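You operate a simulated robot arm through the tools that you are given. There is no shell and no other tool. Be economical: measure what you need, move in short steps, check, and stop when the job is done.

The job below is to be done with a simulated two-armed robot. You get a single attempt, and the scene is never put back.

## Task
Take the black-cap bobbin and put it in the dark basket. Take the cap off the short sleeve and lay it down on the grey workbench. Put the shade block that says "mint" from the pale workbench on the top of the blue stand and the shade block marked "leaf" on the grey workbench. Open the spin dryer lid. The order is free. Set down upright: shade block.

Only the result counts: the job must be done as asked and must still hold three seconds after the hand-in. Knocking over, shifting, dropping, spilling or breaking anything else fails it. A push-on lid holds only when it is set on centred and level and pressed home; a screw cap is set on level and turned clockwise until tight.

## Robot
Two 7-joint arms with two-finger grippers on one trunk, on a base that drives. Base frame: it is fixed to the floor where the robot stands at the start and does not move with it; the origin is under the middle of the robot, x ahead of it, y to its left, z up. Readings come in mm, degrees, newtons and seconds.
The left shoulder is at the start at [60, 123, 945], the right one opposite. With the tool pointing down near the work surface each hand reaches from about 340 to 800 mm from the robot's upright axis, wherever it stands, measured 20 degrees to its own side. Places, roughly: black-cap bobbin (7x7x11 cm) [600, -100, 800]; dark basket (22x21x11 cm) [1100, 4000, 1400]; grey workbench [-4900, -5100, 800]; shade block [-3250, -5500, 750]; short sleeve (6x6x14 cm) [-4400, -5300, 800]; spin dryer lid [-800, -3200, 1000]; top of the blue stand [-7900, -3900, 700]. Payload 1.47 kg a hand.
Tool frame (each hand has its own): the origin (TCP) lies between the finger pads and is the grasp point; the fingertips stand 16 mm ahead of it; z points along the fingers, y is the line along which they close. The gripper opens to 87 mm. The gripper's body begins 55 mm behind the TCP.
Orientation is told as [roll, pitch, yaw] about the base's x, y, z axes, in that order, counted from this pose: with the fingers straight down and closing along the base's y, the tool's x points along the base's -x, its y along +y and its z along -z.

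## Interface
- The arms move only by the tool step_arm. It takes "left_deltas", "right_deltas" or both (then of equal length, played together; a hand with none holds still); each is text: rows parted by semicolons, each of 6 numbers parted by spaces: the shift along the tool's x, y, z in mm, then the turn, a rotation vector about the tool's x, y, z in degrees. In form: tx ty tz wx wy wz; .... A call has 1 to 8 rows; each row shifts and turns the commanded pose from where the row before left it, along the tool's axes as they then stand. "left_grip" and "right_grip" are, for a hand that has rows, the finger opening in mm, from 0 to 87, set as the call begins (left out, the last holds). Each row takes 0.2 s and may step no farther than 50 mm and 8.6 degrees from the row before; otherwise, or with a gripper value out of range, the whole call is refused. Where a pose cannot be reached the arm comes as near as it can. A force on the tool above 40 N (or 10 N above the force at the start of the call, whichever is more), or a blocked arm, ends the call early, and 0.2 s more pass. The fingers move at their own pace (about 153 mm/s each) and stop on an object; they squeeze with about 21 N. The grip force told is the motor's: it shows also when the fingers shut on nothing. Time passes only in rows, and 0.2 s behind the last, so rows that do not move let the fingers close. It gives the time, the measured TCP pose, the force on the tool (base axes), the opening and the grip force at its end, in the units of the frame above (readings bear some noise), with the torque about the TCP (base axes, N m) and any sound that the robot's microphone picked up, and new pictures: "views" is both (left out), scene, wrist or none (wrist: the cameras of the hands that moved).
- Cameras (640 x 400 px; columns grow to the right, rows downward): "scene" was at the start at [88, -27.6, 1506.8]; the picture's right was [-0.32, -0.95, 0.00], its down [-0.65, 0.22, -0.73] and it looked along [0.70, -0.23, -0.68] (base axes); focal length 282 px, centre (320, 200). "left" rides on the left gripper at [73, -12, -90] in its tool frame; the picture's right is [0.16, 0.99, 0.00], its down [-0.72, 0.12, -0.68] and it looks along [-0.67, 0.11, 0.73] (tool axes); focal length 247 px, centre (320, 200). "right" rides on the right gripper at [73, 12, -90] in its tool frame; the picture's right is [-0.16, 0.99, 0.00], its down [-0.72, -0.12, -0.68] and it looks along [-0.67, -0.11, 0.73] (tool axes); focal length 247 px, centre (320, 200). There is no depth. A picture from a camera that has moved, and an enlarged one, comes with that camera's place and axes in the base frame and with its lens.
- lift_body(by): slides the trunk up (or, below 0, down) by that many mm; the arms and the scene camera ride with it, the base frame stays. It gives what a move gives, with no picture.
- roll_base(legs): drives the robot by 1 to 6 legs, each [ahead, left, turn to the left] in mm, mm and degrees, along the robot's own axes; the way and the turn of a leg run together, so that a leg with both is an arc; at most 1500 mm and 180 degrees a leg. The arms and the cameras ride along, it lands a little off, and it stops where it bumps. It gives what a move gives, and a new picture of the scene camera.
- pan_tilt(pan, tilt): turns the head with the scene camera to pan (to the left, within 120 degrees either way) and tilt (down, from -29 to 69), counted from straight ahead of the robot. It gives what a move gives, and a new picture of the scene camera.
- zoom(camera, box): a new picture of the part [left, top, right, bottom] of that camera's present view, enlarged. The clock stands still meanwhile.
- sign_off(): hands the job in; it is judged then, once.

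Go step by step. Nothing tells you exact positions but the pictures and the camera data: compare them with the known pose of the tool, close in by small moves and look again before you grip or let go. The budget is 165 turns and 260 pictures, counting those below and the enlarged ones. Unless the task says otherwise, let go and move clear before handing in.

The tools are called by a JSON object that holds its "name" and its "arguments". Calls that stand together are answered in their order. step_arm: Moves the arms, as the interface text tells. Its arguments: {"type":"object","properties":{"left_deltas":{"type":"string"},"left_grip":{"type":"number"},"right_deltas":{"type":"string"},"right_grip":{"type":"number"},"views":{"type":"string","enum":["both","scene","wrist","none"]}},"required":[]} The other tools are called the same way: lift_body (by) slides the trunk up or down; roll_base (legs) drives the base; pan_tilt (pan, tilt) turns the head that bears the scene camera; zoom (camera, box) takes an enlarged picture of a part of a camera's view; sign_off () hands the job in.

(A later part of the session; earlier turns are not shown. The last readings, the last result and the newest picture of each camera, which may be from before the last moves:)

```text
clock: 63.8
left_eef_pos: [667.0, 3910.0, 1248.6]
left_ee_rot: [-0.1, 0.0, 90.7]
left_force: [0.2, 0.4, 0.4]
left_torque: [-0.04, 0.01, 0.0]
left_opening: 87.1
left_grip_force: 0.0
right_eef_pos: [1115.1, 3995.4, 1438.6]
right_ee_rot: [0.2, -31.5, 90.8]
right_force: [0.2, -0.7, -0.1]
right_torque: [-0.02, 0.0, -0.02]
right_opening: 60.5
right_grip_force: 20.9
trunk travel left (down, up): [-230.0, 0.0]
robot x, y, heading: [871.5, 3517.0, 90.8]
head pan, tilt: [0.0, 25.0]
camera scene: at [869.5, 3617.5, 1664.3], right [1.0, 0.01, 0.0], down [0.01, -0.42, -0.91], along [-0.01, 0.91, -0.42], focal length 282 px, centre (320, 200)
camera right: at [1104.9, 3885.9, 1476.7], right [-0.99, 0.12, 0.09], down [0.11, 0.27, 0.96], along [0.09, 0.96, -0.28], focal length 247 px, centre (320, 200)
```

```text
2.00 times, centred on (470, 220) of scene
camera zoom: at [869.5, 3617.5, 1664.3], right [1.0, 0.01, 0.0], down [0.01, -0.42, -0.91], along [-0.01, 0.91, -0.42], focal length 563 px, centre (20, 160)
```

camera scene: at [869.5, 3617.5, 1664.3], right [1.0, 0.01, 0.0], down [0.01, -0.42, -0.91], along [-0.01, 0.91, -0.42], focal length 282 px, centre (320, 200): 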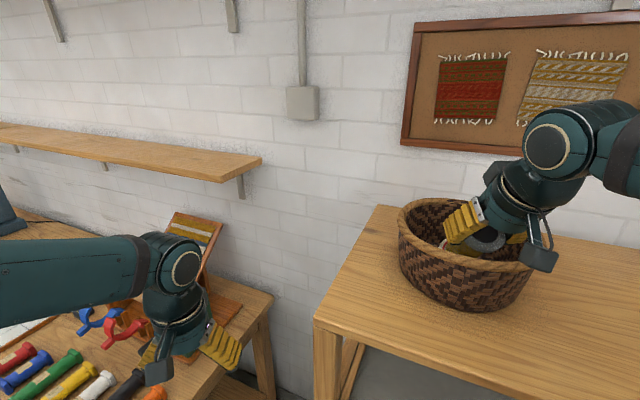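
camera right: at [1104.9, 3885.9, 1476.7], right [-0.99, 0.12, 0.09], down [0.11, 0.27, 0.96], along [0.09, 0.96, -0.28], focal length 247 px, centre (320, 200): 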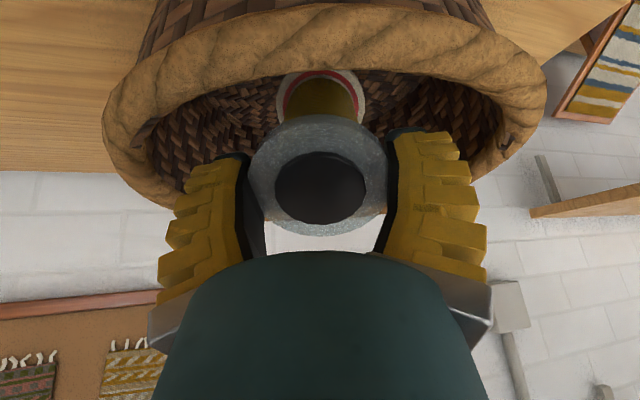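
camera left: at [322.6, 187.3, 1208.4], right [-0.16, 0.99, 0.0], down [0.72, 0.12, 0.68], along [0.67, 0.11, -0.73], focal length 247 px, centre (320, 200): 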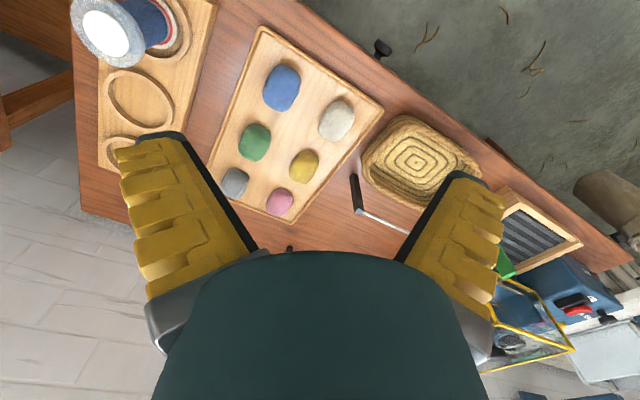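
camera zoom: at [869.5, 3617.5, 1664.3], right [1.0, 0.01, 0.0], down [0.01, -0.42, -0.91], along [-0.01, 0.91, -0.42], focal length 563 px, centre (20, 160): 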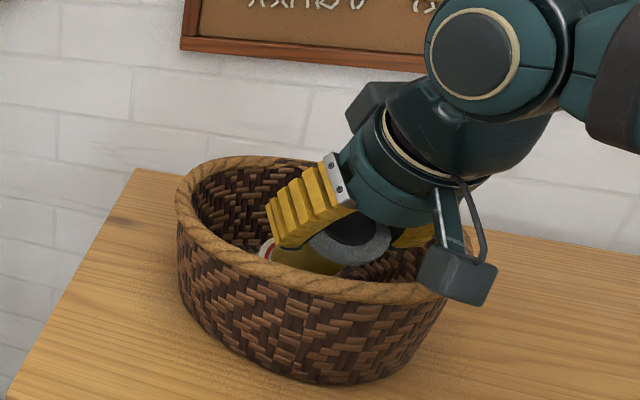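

It is well inside and low. I open and withdraw along the tool axis.

{"name": "step_arm", "arguments": {"right_deltas": "0 0 0 0 0 0;0 0 0 0 0 0;0 0 0 0 0 0", "right_grip": 87, "views": "none"}}

{"name": "step_arm", "arguments": {"right_deltas": "-5 0 -20 0 0 0;-10 0 -30 0 0 0;-10 0 -30 0 0 0;-10 0 -30 0 0 0;0 0 0 0 0 0"}}

{"name": "zoom", "arguments": {"camera": "scene", "box": [370, 120, 570, 320]}}

```text
clock: 64.6
left_eef_pos: [665.9, 3909.7, 1248.0]
left_ee_rot: [0.0, 0.1, 90.8]
left_force: [0.5, -0.1, -0.1]
left_torque: [0.01, 0.0, 0.0]
left_opening: 86.9
left_grip_force: 0.1
right_eef_pos: [1113.7, 3994.7, 1437.6]
right_ee_rot: [0.2, -31.3, 90.8]
right_force: [0.0, 0.1, 0.2]
right_torque: [0.02, 0.03, 0.03]
right_opening: 86.7
right_grip_force: 0.0
trunk travel left (down, up): [-230.0, 0.0]
robot x, y, heading: [873.1, 3514.5, 90.5]
head pan, tilt: [0.0, 25.0]
```

```text
clock: 65.8
left_eef_pos: [665.7, 3909.6, 1246.4]
left_ee_rot: [0.1, 0.0, 90.8]
left_force: [-0.3, -1.2, -0.6]
left_torque: [-0.01, 0.03, -0.02]
left_opening: 87.1
left_grip_force: 0.0
right_eef_pos: [1115.4, 3965.5, 1553.7]
right_ee_rot: [0.3, -31.4, 90.8]
right_force: [0.2, 0.4, 0.2]
right_torque: [0.02, 0.0, 0.01]
right_opening: 86.9
right_grip_force: 0.0
trunk travel left (down, up): [-230.0, 0.0]
robot x, y, heading: [869.6, 3517.0, 90.9]
head pan, tilt: [0.0, 25.0]
camera scene: at [869.7, 3617.8, 1664.2], right [1.0, 0.01, 0.0], down [0.01, -0.42, -0.91], along [-0.01, 0.91, -0.42], focal length 282 px, centre (320, 200)
camera right: at [1105.6, 3857.1, 1593.6], right [-0.99, 0.12, 0.09], down [0.11, 0.27, 0.96], along [0.09, 0.96, -0.28], focal length 247 px, centre (320, 200)
```

scene: 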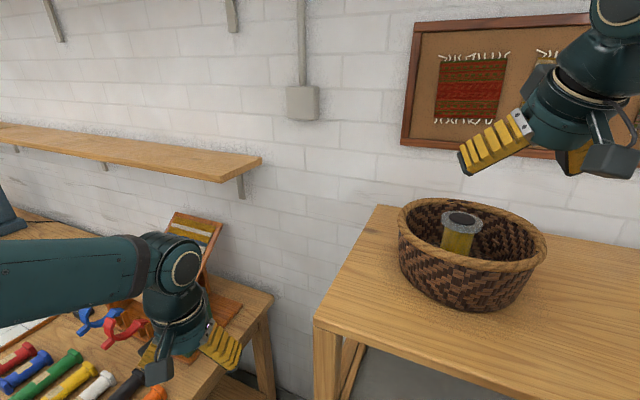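
right: 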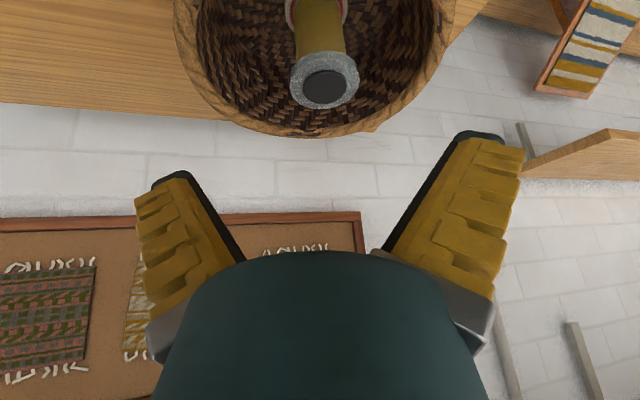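

```text
2.00 times, centred on (470, 220) of scene
camera zoom: at [869.7, 3617.8, 1664.2], right [1.0, 0.01, 0.0], down [0.01, -0.42, -0.91], along [-0.01, 0.91, -0.42], focal length 563 px, centre (20, 160)
```

zoom: 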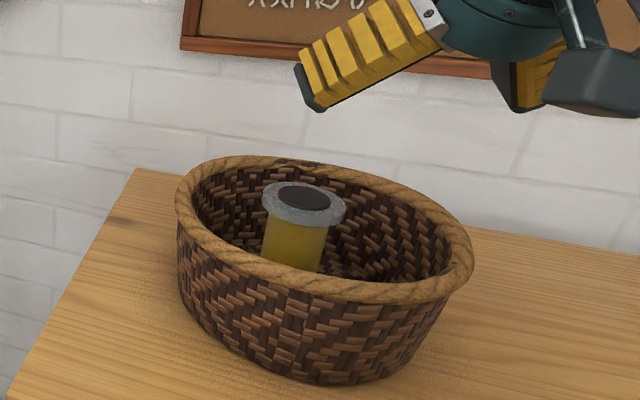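

The bobbin stands in the basket. Next is the spin dryer near [-800, -3200]; I bring the right arm back to a compact pose and drive back through the open lane.

{"name": "roll_base", "arguments": {"legs": [[-700, 0, 0]]}}

{"name": "step_arm", "arguments": {"right_deltas": "10 0 20 0 8 0;10 0 30 0 8 0;10 0 35 0 8 0;10 0 35 0 7.4 0;10 0 35 0 0 0;0 0 35 0 0 0;0 0 35 0 0 0;0 0 30 0 0 0", "views": "none"}}

{"name": "roll_base", "arguments": {"legs": [[0, 1050, 0], [0, 0, -180], [1500, 0, 0], [1300, 0, 0]]}}

```text
clock: 69.6
left_eef_pos: [676.9, 3227.6, 1247.5]
left_ee_rot: [0.0, 0.0, 90.2]
left_force: [-0.3, -0.4, -0.1]
left_torque: [0.02, 0.02, -0.03]
left_opening: 86.7
left_grip_force: 0.0
right_eef_pos: [1126.3, 3278.9, 1553.9]
right_ee_rot: [0.2, -31.4, 90.2]
right_force: [0.1, 1.0, -0.1]
right_torque: [0.01, -0.01, -0.01]
right_opening: 87.1
right_grip_force: 0.0
trunk travel left (down, up): [-230.0, 0.0]
robot x, y, heading: [878.4, 2835.0, 90.5]
head pan, tilt: [0.0, 25.0]
camera scene: at [877.5, 2932.7, 1664.3], right [1.0, 0.01, 0.0], down [0.0, -0.42, -0.91], along [0.0, 0.91, -0.42], focal length 282 px, centre (320, 200)
```

scene: 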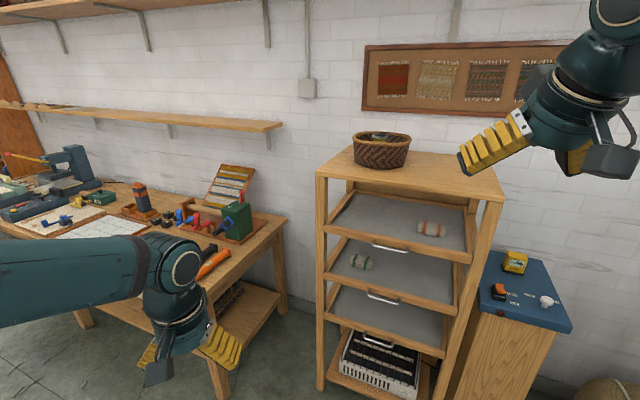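

```text
clock: 71.4
left_eef_pos: [677.5, 3228.0, 1246.8]
left_ee_rot: [0.0, -0.1, 90.3]
left_force: [0.2, 0.3, -0.7]
left_torque: [-0.01, 0.01, 0.02]
left_opening: 87.1
left_grip_force: 0.1
right_eef_pos: [1126.9, 3269.1, 1289.9]
right_ee_rot: [0.1, 0.0, 90.3]
right_force: [-0.4, 0.2, 0.4]
right_torque: [-0.02, -0.02, -0.04]
right_opening: 87.1
right_grip_force: 0.1
trunk travel left (down, up): [-230.0, 0.0]
robot x, y, heading: [878.8, 2835.4, 90.0]
head pan, tilt: [0.0, 25.0]
```

```text
clock: 101.0
left_eef_pos: [166.5, -328.2, 1247.7]
left_ee_rot: [0.0, 0.0, -86.3]
left_force: [1.0, 0.1, -0.3]
left_torque: [-0.01, -0.02, -0.01]
left_opening: 87.1
left_grip_force: 0.1
right_eef_pos: [-278.5, -395.7, 1291.0]
right_ee_rot: [0.3, 0.0, -86.2]
right_force: [-0.3, -0.4, -0.5]
right_torque: [-0.03, -0.01, 0.02]
right_opening: 86.8
right_grip_force: 0.1
trunk travel left (down, up): [-230.0, 0.0]
robot x, y, heading: [-54.7, 50.9, -86.4]
head pan, tilt: [0.0, 25.0]
camera scene: at [-51.2, -49.1, 1664.2], right [-1.0, -0.06, 0.0], down [-0.03, 0.42, -0.91], along [0.06, -0.9, -0.42], focal length 282 px, centre (320, 200)
```

scene: 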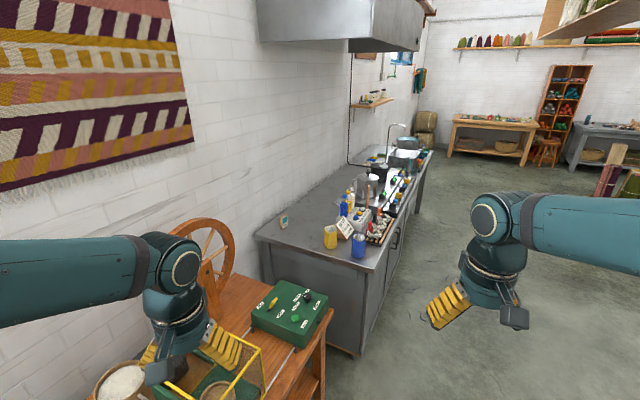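

I see the counter running along the wall ahead, with the sink and blue-grey dryer at its far end. I sidestep right into the open floor and drive to it.

{"name": "roll_base", "arguments": {"legs": [[0, -700, 0], [1450, -350, 0], [1350, -350, 0], [0, 0, 50]]}}

```text
clock: 123.9
left_eef_pos: [-910.5, -2998.4, 1248.5]
left_ee_rot: [0.0, 0.0, -39.7]
left_force: [0.0, -0.8, -0.4]
left_torque: [0.01, -0.02, -0.01]
left_opening: 86.9
left_grip_force: 0.1
right_eef_pos: [-1167.7, -3368.3, 1290.6]
right_ee_rot: [0.3, 0.0, -39.6]
right_force: [0.2, -0.3, 1.0]
right_torque: [0.04, -0.02, 0.01]
right_opening: 87.1
right_grip_force: 0.2
trunk travel left (down, up): [-230.0, 0.0]
robot x, y, heading: [-1344.2, -2897.9, -39.6]
head pan, tilt: [0.0, 25.0]
camera scene: at [-1265.2, -2964.6, 1664.3], right [-0.64, -0.77, 0.0], down [-0.33, 0.27, -0.91], along [0.7, -0.58, -0.42], focal length 282 px, centre (320, 200)
```

scene: 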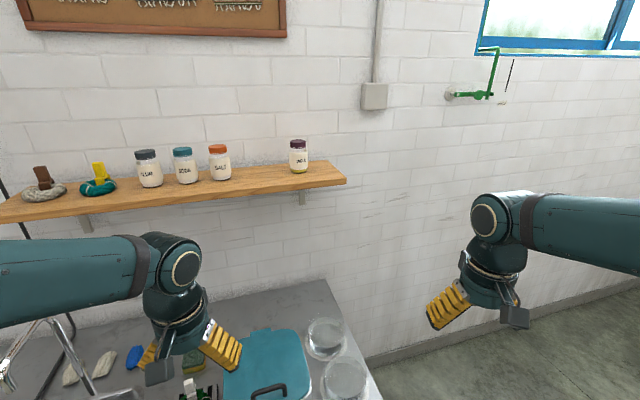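

The teal lid with a dark handle is ahead, below the left hand. I tilt the head down to study it.

{"name": "pan_tilt", "arguments": {"pan": 10, "tilt": 50}}

{"name": "zoom", "arguments": {"camera": "scene", "box": [200, 140, 440, 340]}}

```text
clock: 124.8
left_eef_pos: [-913.2, -2998.1, 1248.3]
left_ee_rot: [-0.1, 0.0, -39.7]
left_force: [-0.3, 0.0, 0.2]
left_torque: [-0.02, -0.01, 0.02]
left_opening: 87.1
left_grip_force: 0.0
right_eef_pos: [-1168.0, -3369.7, 1291.6]
right_ee_rot: [0.2, 0.0, -39.6]
right_force: [0.8, -0.3, -1.4]
right_torque: [-0.01, 0.01, 0.01]
right_opening: 86.8
right_grip_force: 0.1
trunk travel left (down, up): [-230.0, 0.0]
robot x, y, heading: [-1345.7, -2899.1, -39.5]
head pan, tilt: [10.0, 50.0]
camera scene: at [-1269.4, -2944.1, 1626.8], right [-0.49, -0.87, 0.0], down [-0.67, 0.38, -0.64], along [0.56, -0.32, -0.77], focal length 282 px, centre (320, 200)
```

scene: 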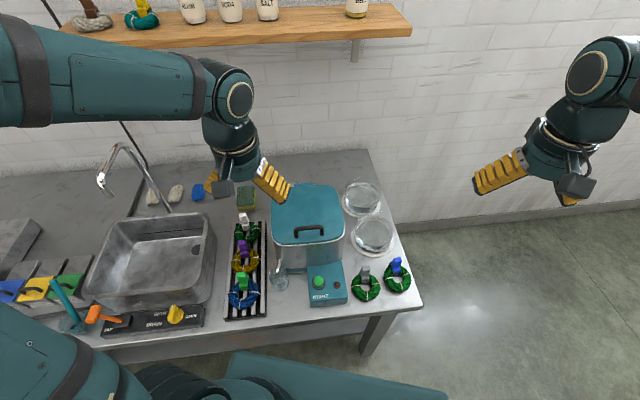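

```text
2.00 times, centred on (320, 240) of scene
camera zoom: at [-1269.4, -2944.1, 1626.8], right [-0.49, -0.87, 0.0], down [-0.67, 0.38, -0.64], along [0.56, -0.32, -0.77], focal length 563 px, centre (320, 120)
```

zoom: 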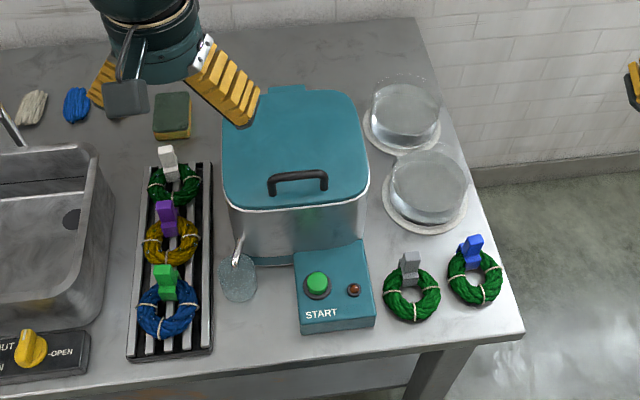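

The lid hinges at the back; its handle is around [-895, -3123]. The dryer faces roughly -26.6° heading, so I turn to square up and sidestep left for the right hand.

{"name": "roll_base", "arguments": {"legs": [[0, 0, 13], [0, 150, 0]]}}

{"name": "zoom", "arguments": {"camera": "scene", "box": [300, 140, 500, 300]}}

```text
clock: 127.6
left_eef_pos: [-833.4, -2762.6, 1247.5]
left_ee_rot: [0.0, 0.0, -26.6]
left_force: [-0.2, 1.0, 0.8]
left_torque: [-0.04, 0.03, -0.01]
left_opening: 86.9
left_grip_force: 0.1
right_eef_pos: [-998.5, -3182.5, 1291.5]
right_ee_rot: [0.3, 0.0, -26.5]
right_force: [-1.1, 0.7, -0.4]
right_torque: [0.02, 0.03, 0.01]
right_opening: 87.2
right_grip_force: 0.1
trunk travel left (down, up): [-230.0, 0.0]
robot x, y, heading: [-1274.2, -2761.7, -26.5]
head pan, tilt: [10.0, 50.0]
camera scene: at [-1194.0, -2791.5, 1626.8], right [-0.28, -0.96, 0.0], down [-0.73, 0.22, -0.64], along [0.62, -0.18, -0.77], focal length 282 px, centre (320, 200)
```

scene: 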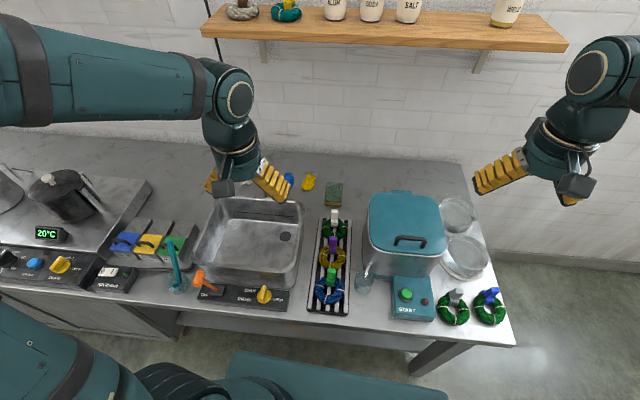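

```text
2.50 times, centred on (400, 220) of scene
camera zoom: at [-1194.0, -2791.5, 1626.8], right [-0.28, -0.96, 0.0], down [-0.73, 0.22, -0.64], along [0.62, -0.18, -0.77], focal length 704 px, centre (120, 150)
```

zoom: 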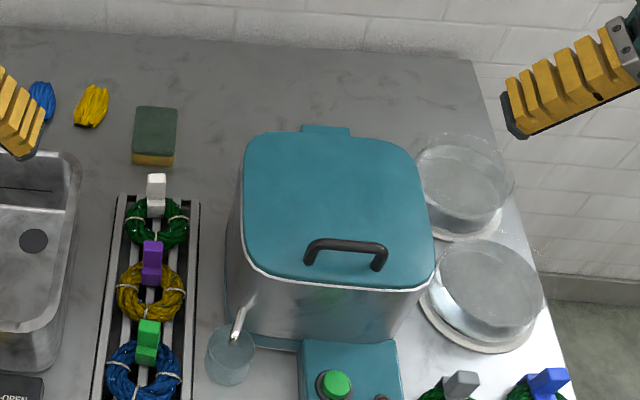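

The bar handle is around [-873, -3134, 984], the dryer facing about -21.5°. I turn the right hand so its fingers close across the bar.

{"name": "step_arm", "arguments": {"right_deltas": "0 0 0 0 0 8.5;0 0 0 0 0 8.5;0 0 0 0 0 8.5;0 0 0 0 0 8.5;0 0 0 0 0 8.5;0 0 0 0 0 8.5;0 0 0 0 0 8.5;0 0 0 0 0 8.5", "right_grip": 50, "views": "none"}}

{"name": "step_arm", "arguments": {"right_deltas": "0 0 0 0 0 8.5;0 0 0 0 0 8.5;0 0 0 0 0 0", "right_grip": 50}}

```text
clock: 129.4
left_eef_pos: [-834.5, -2762.8, 1247.6]
left_ee_rot: [0.0, 0.1, -26.7]
left_force: [0.6, -0.7, -0.3]
left_torque: [0.03, -0.02, 0.04]
left_opening: 86.9
left_grip_force: 0.1
right_eef_pos: [-997.3, -3182.5, 1290.3]
right_ee_rot: [0.1, 0.2, -94.7]
right_force: [-0.2, 0.8, 0.3]
right_torque: [0.01, 0.0, 0.01]
right_opening: 55.6
right_grip_force: 3.4
trunk travel left (down, up): [-230.0, 0.0]
robot x, y, heading: [-1274.7, -2763.5, -26.6]
head pan, tilt: [10.0, 50.0]
```

```text
clock: 130.2
left_eef_pos: [-832.4, -2763.7, 1248.3]
left_ee_rot: [0.1, 0.0, -26.6]
left_force: [-0.4, -0.2, 0.5]
left_torque: [0.0, 0.0, 0.01]
left_opening: 87.0
left_grip_force: 0.0
right_eef_pos: [-997.5, -3182.7, 1291.3]
right_ee_rot: [0.0, 0.1, -111.6]
right_force: [-0.2, -0.4, 0.8]
right_torque: [0.0, -0.01, 0.02]
right_opening: 55.2
right_grip_force: 3.7
trunk travel left (down, up): [-230.0, 0.0]
robot x, y, heading: [-1273.3, -2762.7, -26.9]
head pan, tilt: [10.0, 50.0]
camera scene: at [-1194.2, -2791.8, 1626.8], right [-0.28, -0.96, 0.0], down [-0.73, 0.22, -0.64], along [0.62, -0.18, -0.77], focal length 282 px, centre (320, 200)
camera right: at [-959.3, -3119.0, 1382.1], right [0.86, -0.51, 0.0], down [-0.37, -0.63, 0.68], along [-0.35, -0.58, -0.74], focal length 247 px, centre (320, 200)
```

scene: 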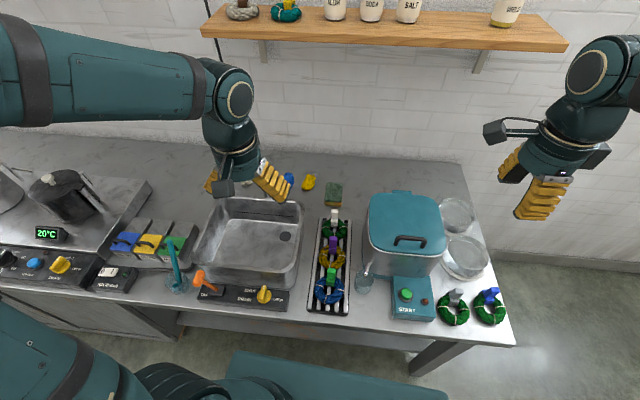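
right: 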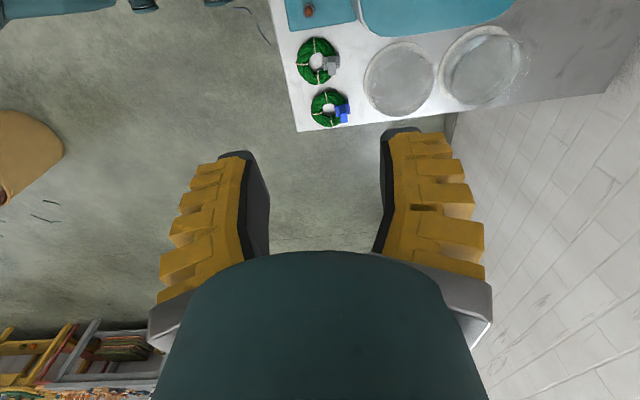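

The rotation works. I move above the bar at about z 1090 and look.

{"name": "step_arm", "arguments": {"right_deltas": "15.2 16.3 33 0 0 0;15.2 16.3 33 0 0 0;15.2 16.3 33 0 0 0;15.2 16.3 33 0 0 0;15.2 16.3 33 0 0 0;15.2 16.3 33 0 0 0;0 0 0 0 0 0", "right_grip": 50}}

{"name": "zoom", "arguments": {"camera": "scene", "box": [320, 140, 500, 300]}}

```text
clock: 131.8
left_eef_pos: [-833.5, -2763.3, 1248.8]
left_ee_rot: [0.0, -0.1, -26.6]
left_force: [-0.9, 0.1, 0.4]
left_torque: [0.01, -0.03, 0.01]
left_opening: 87.1
left_grip_force: 0.0
right_eef_pos: [-871.6, -3132.9, 1092.3]
right_ee_rot: [0.1, 0.3, -111.6]
right_force: [-0.5, 0.2, -0.1]
right_torque: [0.0, -0.03, 0.02]
right_opening: 55.4
right_grip_force: 3.9
trunk travel left (down, up): [-230.0, 0.0]
robot x, y, heading: [-1273.8, -2765.9, -26.3]
head pan, tilt: [10.0, 50.0]
camera scene: at [-1195.4, -2792.0, 1626.9], right [-0.28, -0.96, 0.0], down [-0.73, 0.22, -0.64], along [0.62, -0.18, -0.77], focal length 282 px, centre (320, 200)
camera right: at [-832.9, -3068.9, 1183.1], right [0.86, -0.51, 0.0], down [-0.37, -0.63, 0.68], along [-0.34, -0.58, -0.74], focal length 247 px, centre (320, 200)
```

scene: 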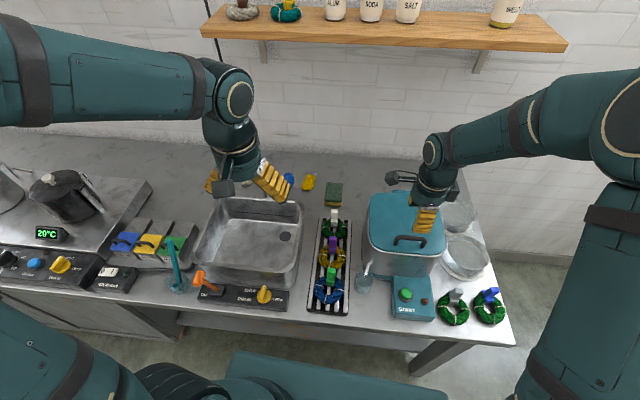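
right: 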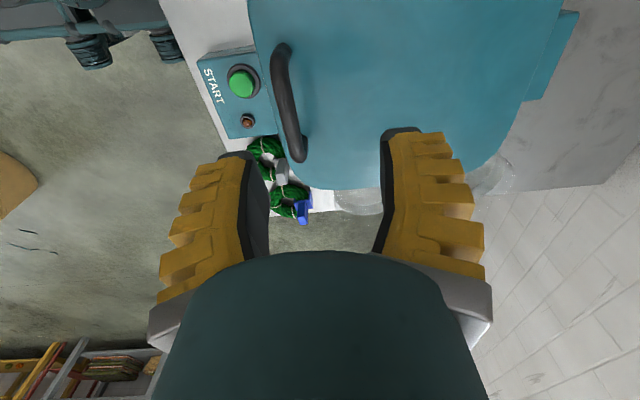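

```text
2.50 times, centred on (410, 220) of scene
camera zoom: at [-1195.4, -2792.0, 1626.9], right [-0.28, -0.96, 0.0], down [-0.73, 0.22, -0.64], along [0.62, -0.18, -0.77], focal length 704 px, centre (95, 150)
```

zoom: 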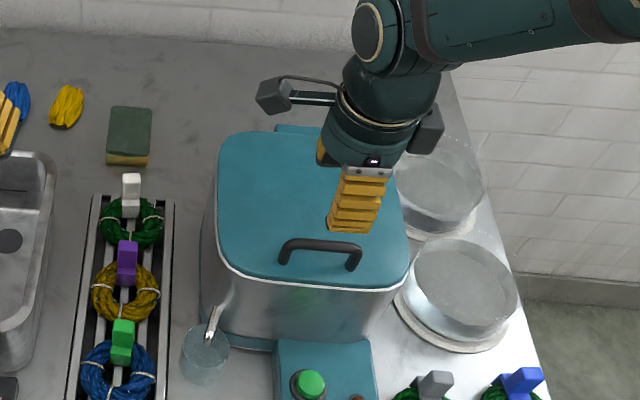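

From both views the bar is nearer [-889, -3121, 1003]. I correct and descend to z 1045 for another look.

{"name": "step_arm", "arguments": {"right_deltas": "4.8 -20.6 10 0 0 3;0 0 37 0 0 0;0 0 0 0 0 0", "right_grip": 50, "views": "wrist"}}

{"name": "zoom", "arguments": {"camera": "scene", "box": [340, 160, 480, 280]}}

```text
clock: 132.6
left_eef_pos: [-833.7, -2762.7, 1247.7]
left_ee_rot: [0.0, -0.1, -26.6]
left_force: [0.0, 0.0, 0.9]
left_torque: [-0.02, -0.06, 0.0]
left_opening: 87.1
left_grip_force: 0.0
right_eef_pos: [-891.8, -3119.5, 1047.5]
right_ee_rot: [0.0, 0.2, -114.5]
right_force: [-0.2, 0.1, 0.6]
right_torque: [-0.03, -0.01, 0.01]
right_opening: 55.4
right_grip_force: 4.4
trunk travel left (down, up): [-230.0, 0.0]
robot x, y, heading: [-1278.3, -2764.3, -26.4]
head pan, tilt: [10.0, 50.0]
camera right: at [-849.5, -3058.4, 1138.1], right [0.83, -0.55, 0.0], down [-0.41, -0.61, 0.68], along [-0.37, -0.56, -0.74], focal length 247 px, centre (320, 200)
```

right: 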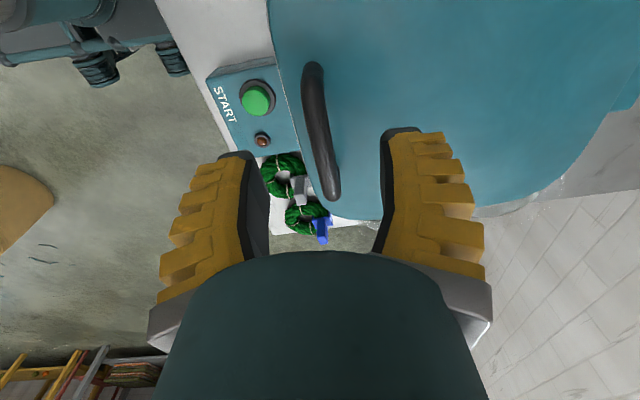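

```text
3.33 times, centred on (410, 220) of scene
camera zoom: at [-1195.5, -2791.4, 1626.9], right [-0.28, -0.96, 0.0], down [-0.73, 0.22, -0.64], along [0.62, -0.18, -0.77], focal length 938 px, centre (20, 133)
```

zoom: 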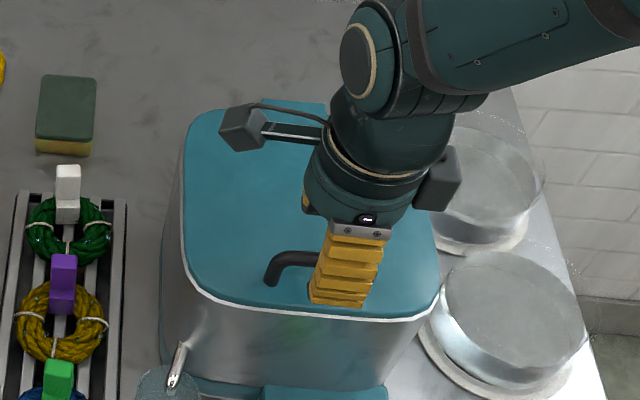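

I nudge 7 mm along the bar and descend so the fingers straddle it.

{"name": "step_arm", "arguments": {"right_deltas": "7 3 15 0 0 0;0 0 15 0 0 0;0 0 12 0 0 0;0 0 7 0 0 0;0 0 0 0 0 0", "right_grip": 50}}

{"name": "zoom", "arguments": {"camera": "scene", "box": [340, 160, 480, 280]}}

```text
clock: 133.8
left_eef_pos: [-833.3, -2763.4, 1247.8]
left_ee_rot: [0.1, -0.1, -26.6]
left_force: [-0.1, 0.1, -0.1]
left_torque: [0.0, 0.01, 0.0]
left_opening: 86.7
left_grip_force: 0.1
right_eef_pos: [-886.0, -3115.7, 997.0]
right_ee_rot: [0.1, 0.3, -114.5]
right_force: [-1.1, -0.4, 3.2]
right_torque: [-0.08, -0.13, -0.05]
right_opening: 55.7
right_grip_force: 3.5
trunk travel left (down, up): [-230.0, 0.0]
robot x, y, heading: [-1276.4, -2768.5, -26.3]
head pan, tilt: [10.0, 50.0]
camera scene: at [-1194.5, -2791.8, 1626.8], right [-0.28, -0.96, 0.0], down [-0.73, 0.22, -0.64], along [0.62, -0.18, -0.77], focal length 282 px, centre (320, 200)
camera right: at [-843.4, -3054.1, 1088.0], right [0.83, -0.55, 0.0], down [-0.41, -0.61, 0.68], along [-0.37, -0.56, -0.74], focal length 247 px, centre (320, 200)
```

scene: 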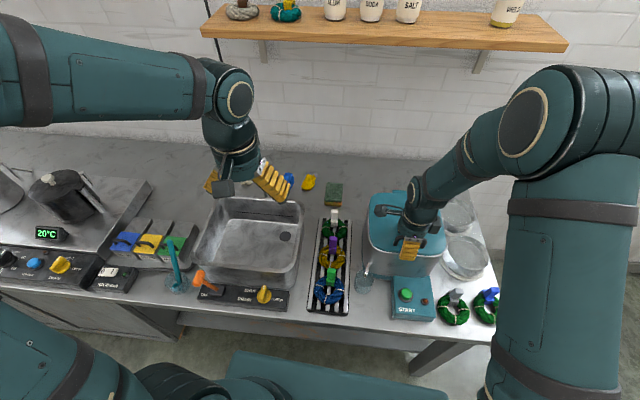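
right: 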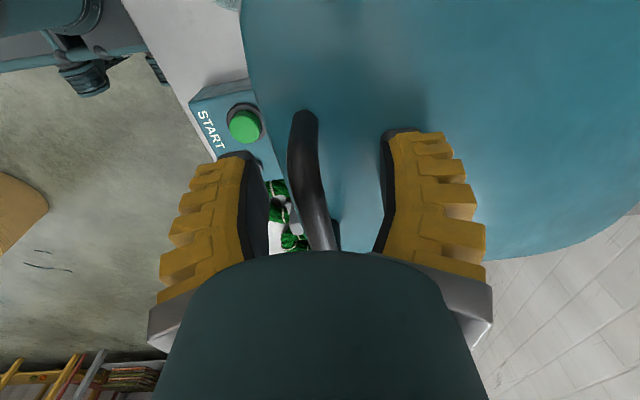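

```text
3.33 times, centred on (410, 220) of scene
camera zoom: at [-1194.5, -2791.8, 1626.8], right [-0.28, -0.96, 0.0], down [-0.73, 0.22, -0.64], along [0.62, -0.18, -0.77], focal length 938 px, centre (20, 133)
```

zoom: 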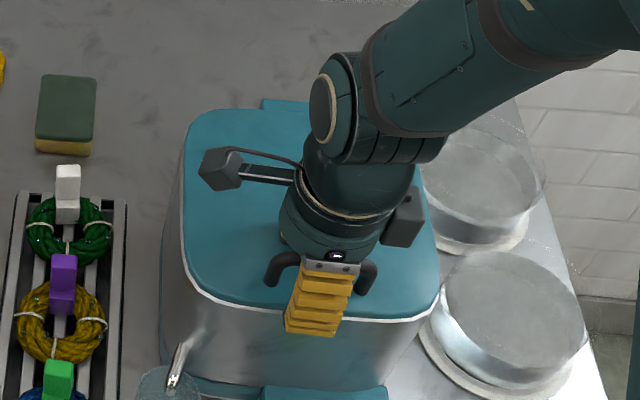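

The bar is between the fingers with a light touch on the lid. I lift 3 mm and close.

{"name": "step_arm", "arguments": {"right_deltas": "0 -4 -3 0 0 0;0 0 0 0 0 0;0 0 0 0 0 0;0 0 0 0 0 0", "right_grip": 0, "views": "wrist"}}

```text
clock: 134.8
left_eef_pos: [-833.9, -2762.5, 1247.8]
left_ee_rot: [0.0, 0.0, -26.6]
left_force: [-0.7, 0.1, -0.2]
left_torque: [-0.01, 0.02, -0.01]
left_opening: 86.9
left_grip_force: 0.1
right_eef_pos: [-887.7, -3113.7, 998.9]
right_ee_rot: [0.0, 0.1, -114.4]
right_force: [0.1, -0.1, -0.7]
right_torque: [-0.02, 0.02, 0.01]
right_opening: 0.0
right_grip_force: 21.0
trunk travel left (down, up): [-230.0, 0.0]
robot x, y, heading: [-1278.6, -2763.1, -26.3]
head pan, tilt: [10.0, 50.0]
camera right: at [-847.2, -3052.5, 1090.1], right [0.83, -0.55, 0.0], down [-0.41, -0.61, 0.68], along [-0.38, -0.56, -0.74], focal length 247 px, centre (320, 200)
```

right: 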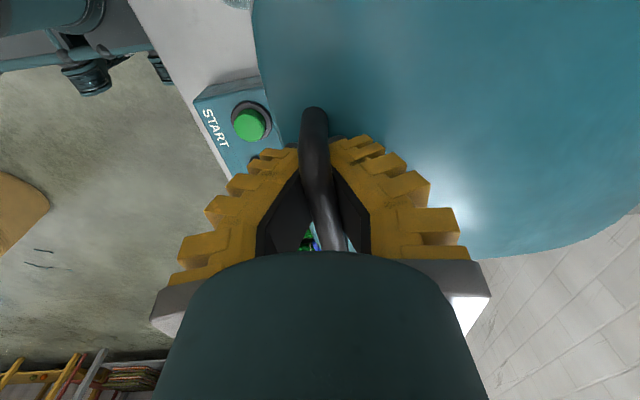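

The fingers closed under the bar, hooking it like a ring, which is ideal for swinging the lid. I lift along an arc about the rear hinge.

{"name": "step_arm", "arguments": {"right_deltas": "0 3 -15 0 0 0;0 8 -20 0 0 0;0 14 -28 0 0 0;0 20 -27 0 0 0;0 0 0 0 0 0"}}

{"name": "zoom", "arguments": {"camera": "scene", "box": [340, 140, 500, 280]}}

```text
clock: 136.0
left_eef_pos: [-832.4, -2762.1, 1247.3]
left_ee_rot: [0.0, 0.0, -26.6]
left_force: [-0.4, 0.3, -0.4]
left_torque: [-0.03, 0.06, -0.03]
left_opening: 86.9
left_grip_force: 0.0
right_eef_pos: [-848.6, -3134.1, 1089.5]
right_ee_rot: [0.0, 0.2, -114.5]
right_force: [3.5, 2.8, -3.1]
right_torque: [0.03, 0.06, 0.05]
right_opening: 5.8
right_grip_force: 28.8
trunk travel left (down, up): [-230.0, 0.0]
robot x, y, heading: [-1277.2, -2767.3, -26.4]
head pan, tilt: [10.0, 50.0]
camera scene: at [-1193.5, -2791.7, 1626.7], right [-0.28, -0.96, 0.0], down [-0.73, 0.22, -0.64], along [0.62, -0.18, -0.77], focal length 282 px, centre (320, 200)
camera right: at [-807.6, -3072.4, 1180.6], right [0.83, -0.55, 0.0], down [-0.41, -0.61, 0.68], along [-0.37, -0.56, -0.74], focal length 247 px, centre (320, 200)
```

scene: 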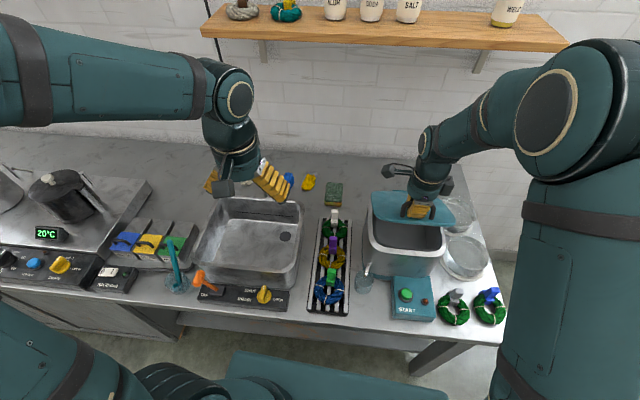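
right: 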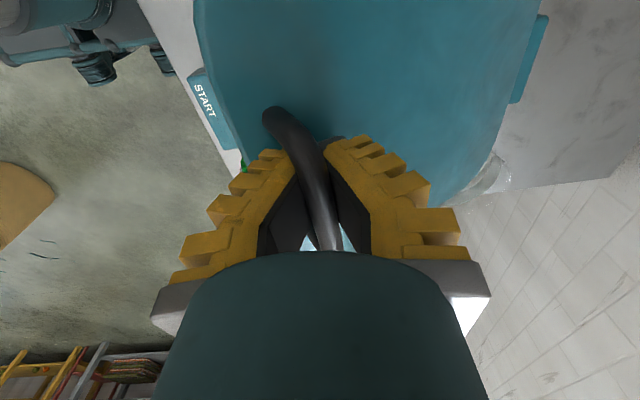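

```text
2.86 times, centred on (420, 210) of scene
camera zoom: at [-1193.5, -2791.7, 1626.7], right [-0.28, -0.96, 0.0], down [-0.73, 0.22, -0.64], along [0.62, -0.18, -0.77], focal length 804 px, centre (34, 171)
```

zoom: 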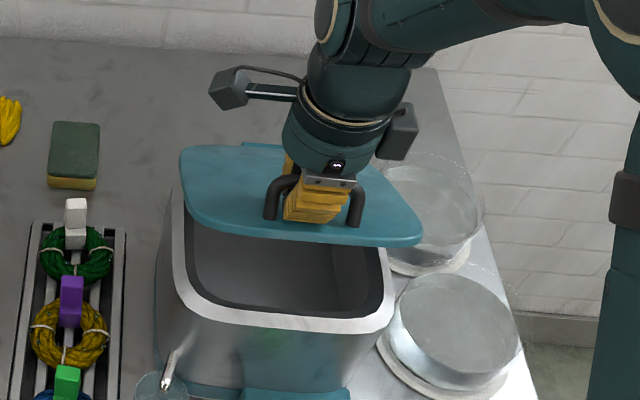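

The lid is rising, about 20-25° open. I continue the arc.

{"name": "step_arm", "arguments": {"right_deltas": "0 20 -27 0 0 0;0 24 -24 0 0 0;0 28 -20 0 0 0;0 0 0 0 0 0"}}

{"name": "zoom", "arguments": {"camera": "scene", "box": [340, 100, 500, 280]}}

```text
clock: 136.6
left_eef_pos: [-830.5, -2764.5, 1247.7]
left_ee_rot: [-0.1, 0.1, -26.6]
left_force: [0.4, 0.0, -0.7]
left_torque: [-0.03, -0.02, -0.01]
left_opening: 87.2
left_grip_force: 0.1
right_eef_pos: [-804.8, -3153.2, 1132.8]
right_ee_rot: [-0.4, 0.0, -114.5]
right_force: [16.6, -6.8, -34.1]
right_torque: [0.13, 0.21, 0.15]
right_opening: 5.8
right_grip_force: 29.0
trunk travel left (down, up): [-230.0, 0.0]
robot x, y, heading: [-1278.7, -2764.3, -26.4]
head pan, tilt: [10.0, 50.0]
stopped in row 3 (right hand): the force on the tool passed its limit at 44 N (the readings are from after the stop); the commanded pose is now the measured one
camera scene: at [-1190.2, -2794.4, 1626.2], right [-0.28, -0.96, 0.0], down [-0.74, 0.22, -0.64], along [0.61, -0.18, -0.77], focal length 282 px, centre (320, 200)
camera right: at [-762.9, -3091.5, 1223.8], right [0.83, -0.55, -0.01], down [-0.4, -0.61, 0.68], along [-0.38, -0.56, -0.73], focal length 247 px, centre (320, 200)
```

scene: 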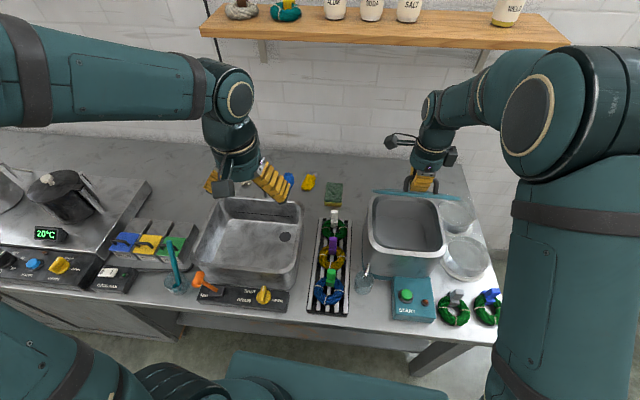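
right: 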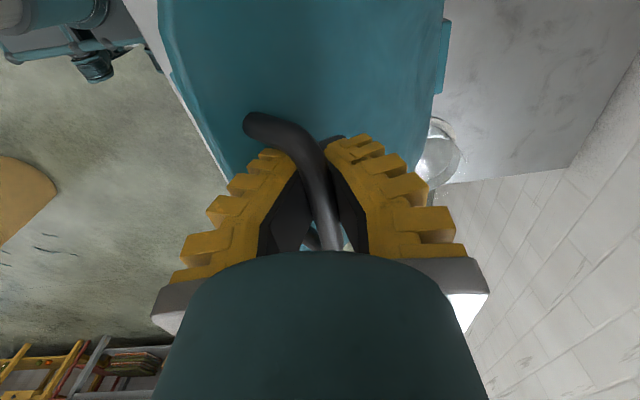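

```text
2.22 times, centred on (420, 190) of scene
camera zoom: at [-1190.2, -2794.4, 1626.2], right [-0.28, -0.96, 0.0], down [-0.74, 0.22, -0.64], along [0.61, -0.18, -0.77], focal length 626 px, centre (98, 222)
```

zoom: 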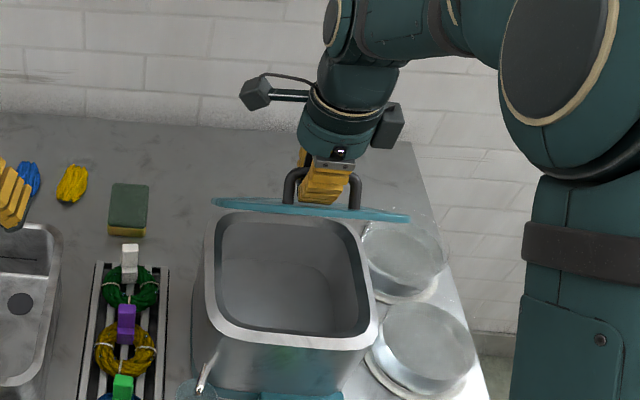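

About 45° open; the pull shows I'm a bit too high, so I go more forward than up.

{"name": "step_arm", "arguments": {"right_deltas": "0 12 4 0 0 0;0 18 -6 0 0 0;0 20 -7 0 0 0;0 0 0 0 0 0"}}

{"name": "zoom", "arguments": {"camera": "scene", "box": [340, 100, 500, 280]}}

```text
clock: 137.6
left_eef_pos: [-833.0, -2762.6, 1248.4]
left_ee_rot: [0.0, 0.1, -26.6]
left_force: [0.3, -1.3, 0.2]
left_torque: [0.02, 0.04, 0.0]
left_opening: 87.1
left_grip_force: 0.0
right_eef_pos: [-762.0, -3172.0, 1150.1]
right_ee_rot: [-0.1, 0.1, -114.6]
right_force: [-0.5, 0.7, -0.3]
right_torque: [0.0, -0.02, 0.05]
right_opening: 0.3
right_grip_force: 29.0
trunk travel left (down, up): [-230.0, 0.0]
robot x, y, heading: [-1274.0, -2765.2, -26.6]
head pan, tilt: [10.0, 50.0]
camera scene: at [-1194.0, -2791.9, 1626.8], right [-0.28, -0.96, 0.0], down [-0.73, 0.22, -0.64], along [0.62, -0.18, -0.77], focal length 282 px, centre (320, 200)
camera right: at [-720.5, -3109.6, 1239.7], right [0.83, -0.55, 0.0], down [-0.4, -0.61, 0.68], along [-0.38, -0.56, -0.73], focal length 247 px, centre (320, 200)
```

scene: 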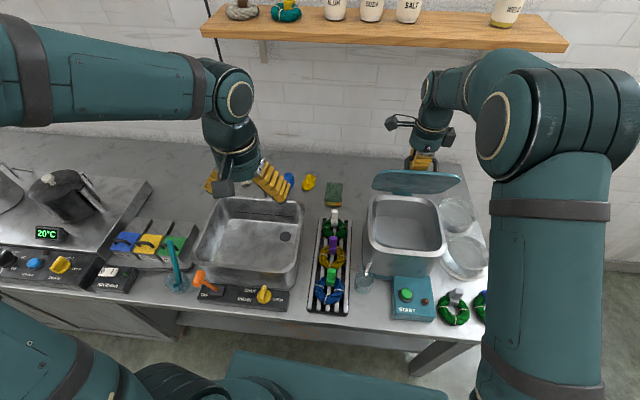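
right: 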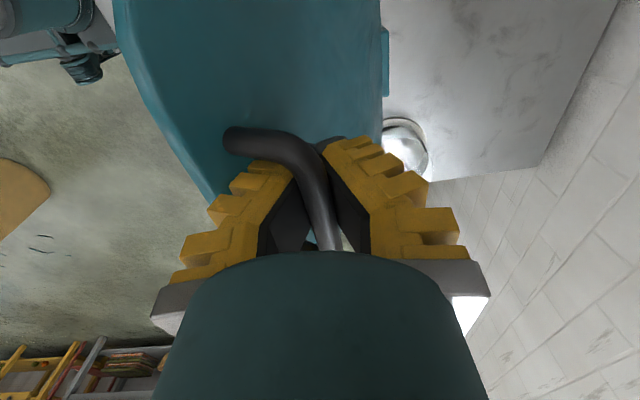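

```text
2.22 times, centred on (420, 190) of scene
camera zoom: at [-1194.0, -2791.9, 1626.8], right [-0.28, -0.96, 0.0], down [-0.73, 0.22, -0.64], along [0.62, -0.18, -0.77], focal length 626 px, centre (98, 222)
```

zoom: 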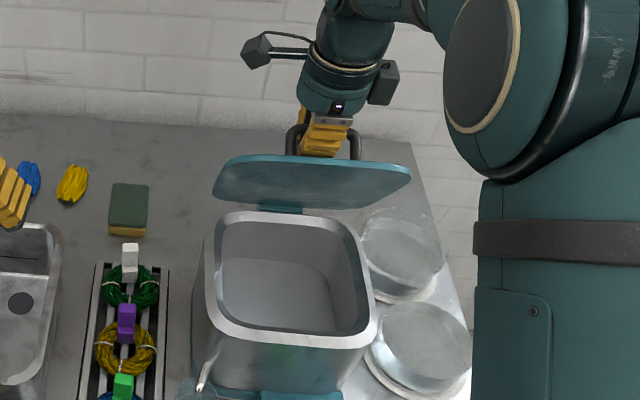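

Around 60-65° open with no strain. I go on forward.

{"name": "step_arm", "arguments": {"right_deltas": "0 22 -3 0 0 0;0 22 -1 0 0 0;0 20 1 0 0 0;0 0 0 0 0 0"}}

{"name": "zoom", "arguments": {"camera": "scene", "box": [340, 100, 500, 280]}}

```text
clock: 138.6
left_eef_pos: [-833.0, -2763.3, 1248.5]
left_ee_rot: [0.1, -0.1, -26.6]
left_force: [-0.3, -0.5, 0.6]
left_torque: [0.0, -0.01, -0.03]
left_opening: 87.1
left_grip_force: 0.0
right_eef_pos: [-705.9, -3198.2, 1152.1]
right_ee_rot: [-0.1, 0.1, -114.5]
right_force: [0.7, 1.6, 1.3]
right_torque: [-0.01, 0.05, 0.01]
right_opening: 0.0
right_grip_force: 28.2
trunk travel left (down, up): [-230.0, 0.0]
robot x, y, heading: [-1274.2, -2762.3, -26.7]
head pan, tilt: [10.0, 50.0]
camera scene: at [-1194.2, -2791.6, 1626.8], right [-0.28, -0.96, 0.0], down [-0.73, 0.22, -0.64], along [0.62, -0.18, -0.77], focal length 282 px, centre (320, 200)
camera right: at [-663.6, -3136.2, 1242.8], right [0.83, -0.55, 0.0], down [-0.41, -0.61, 0.68], along [-0.38, -0.56, -0.73], focal length 247 px, centre (320, 200)
```

scene: 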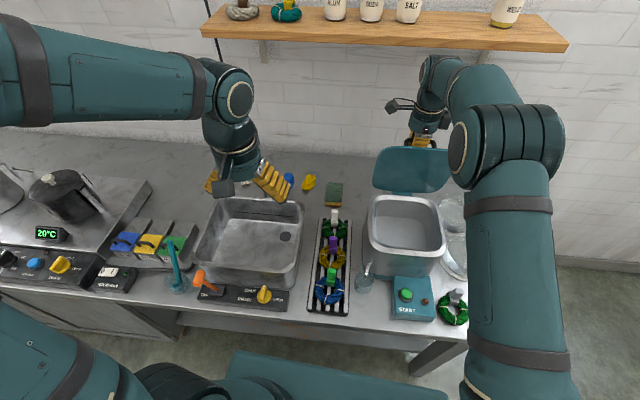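
right: 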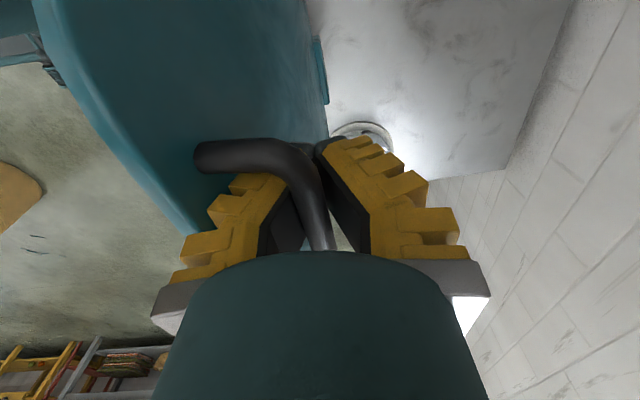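

```text
2.22 times, centred on (420, 190) of scene
camera zoom: at [-1194.2, -2791.6, 1626.8], right [-0.28, -0.96, 0.0], down [-0.73, 0.22, -0.64], along [0.62, -0.18, -0.77], focal length 626 px, centre (98, 222)
```

zoom: 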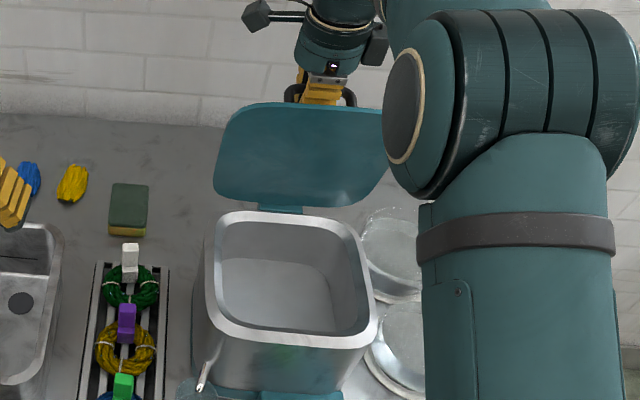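

Roughly 80° open. Two more small forward steps to pass vertical.

{"name": "step_arm", "arguments": {"right_deltas": "0 20 2 0 0 0;0 18 5 0 0 0;0 0 0 0 0 0"}}

{"name": "zoom", "arguments": {"camera": "scene", "box": [340, 100, 500, 280]}}

```text
clock: 139.4
left_eef_pos: [-833.1, -2763.6, 1247.8]
left_ee_rot: [0.0, 0.0, -26.6]
left_force: [0.2, -0.5, -0.5]
left_torque: [0.03, 0.02, 0.01]
left_opening: 86.9
left_grip_force: 0.0
right_eef_pos: [-671.7, -3214.5, 1141.8]
right_ee_rot: [-0.2, 0.2, -114.6]
right_force: [0.7, -0.6, 0.9]
right_torque: [0.02, -0.01, -0.01]
right_opening: 0.0
right_grip_force: 27.8
trunk travel left (down, up): [-230.0, 0.0]
robot x, y, heading: [-1274.0, -2761.4, -26.7]
head pan, tilt: [10.0, 50.0]
camera scene: at [-1193.6, -2792.5, 1626.5], right [-0.28, -0.96, 0.0], down [-0.73, 0.22, -0.64], along [0.62, -0.18, -0.77], focal length 282 px, centre (320, 200)
camera right: at [-628.5, -3152.8, 1232.3], right [0.83, -0.55, 0.0], down [-0.4, -0.61, 0.68], along [-0.38, -0.56, -0.73], focal length 247 px, centre (320, 200)
```

scene: 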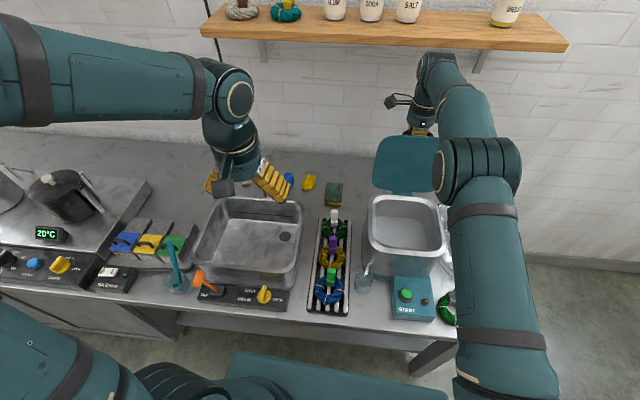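
right: 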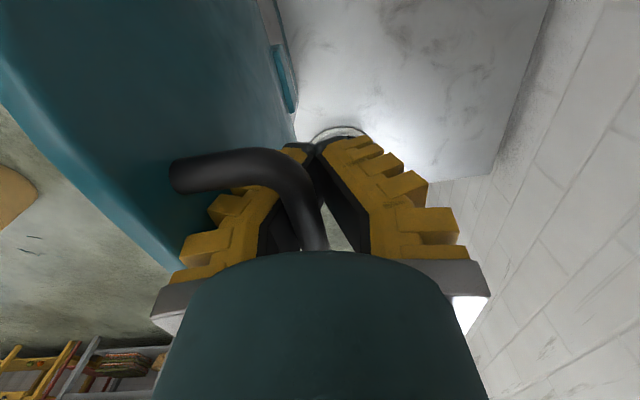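

```text
2.22 times, centred on (420, 190) of scene
camera zoom: at [-1193.6, -2792.5, 1626.5], right [-0.28, -0.96, 0.0], down [-0.73, 0.22, -0.64], along [0.62, -0.18, -0.77], focal length 626 px, centre (98, 222)
```

zoom: 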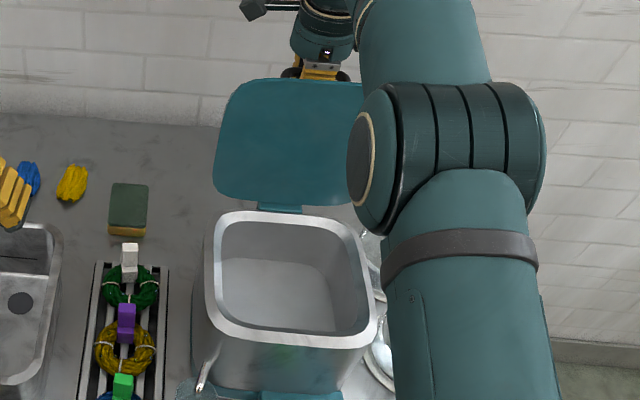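

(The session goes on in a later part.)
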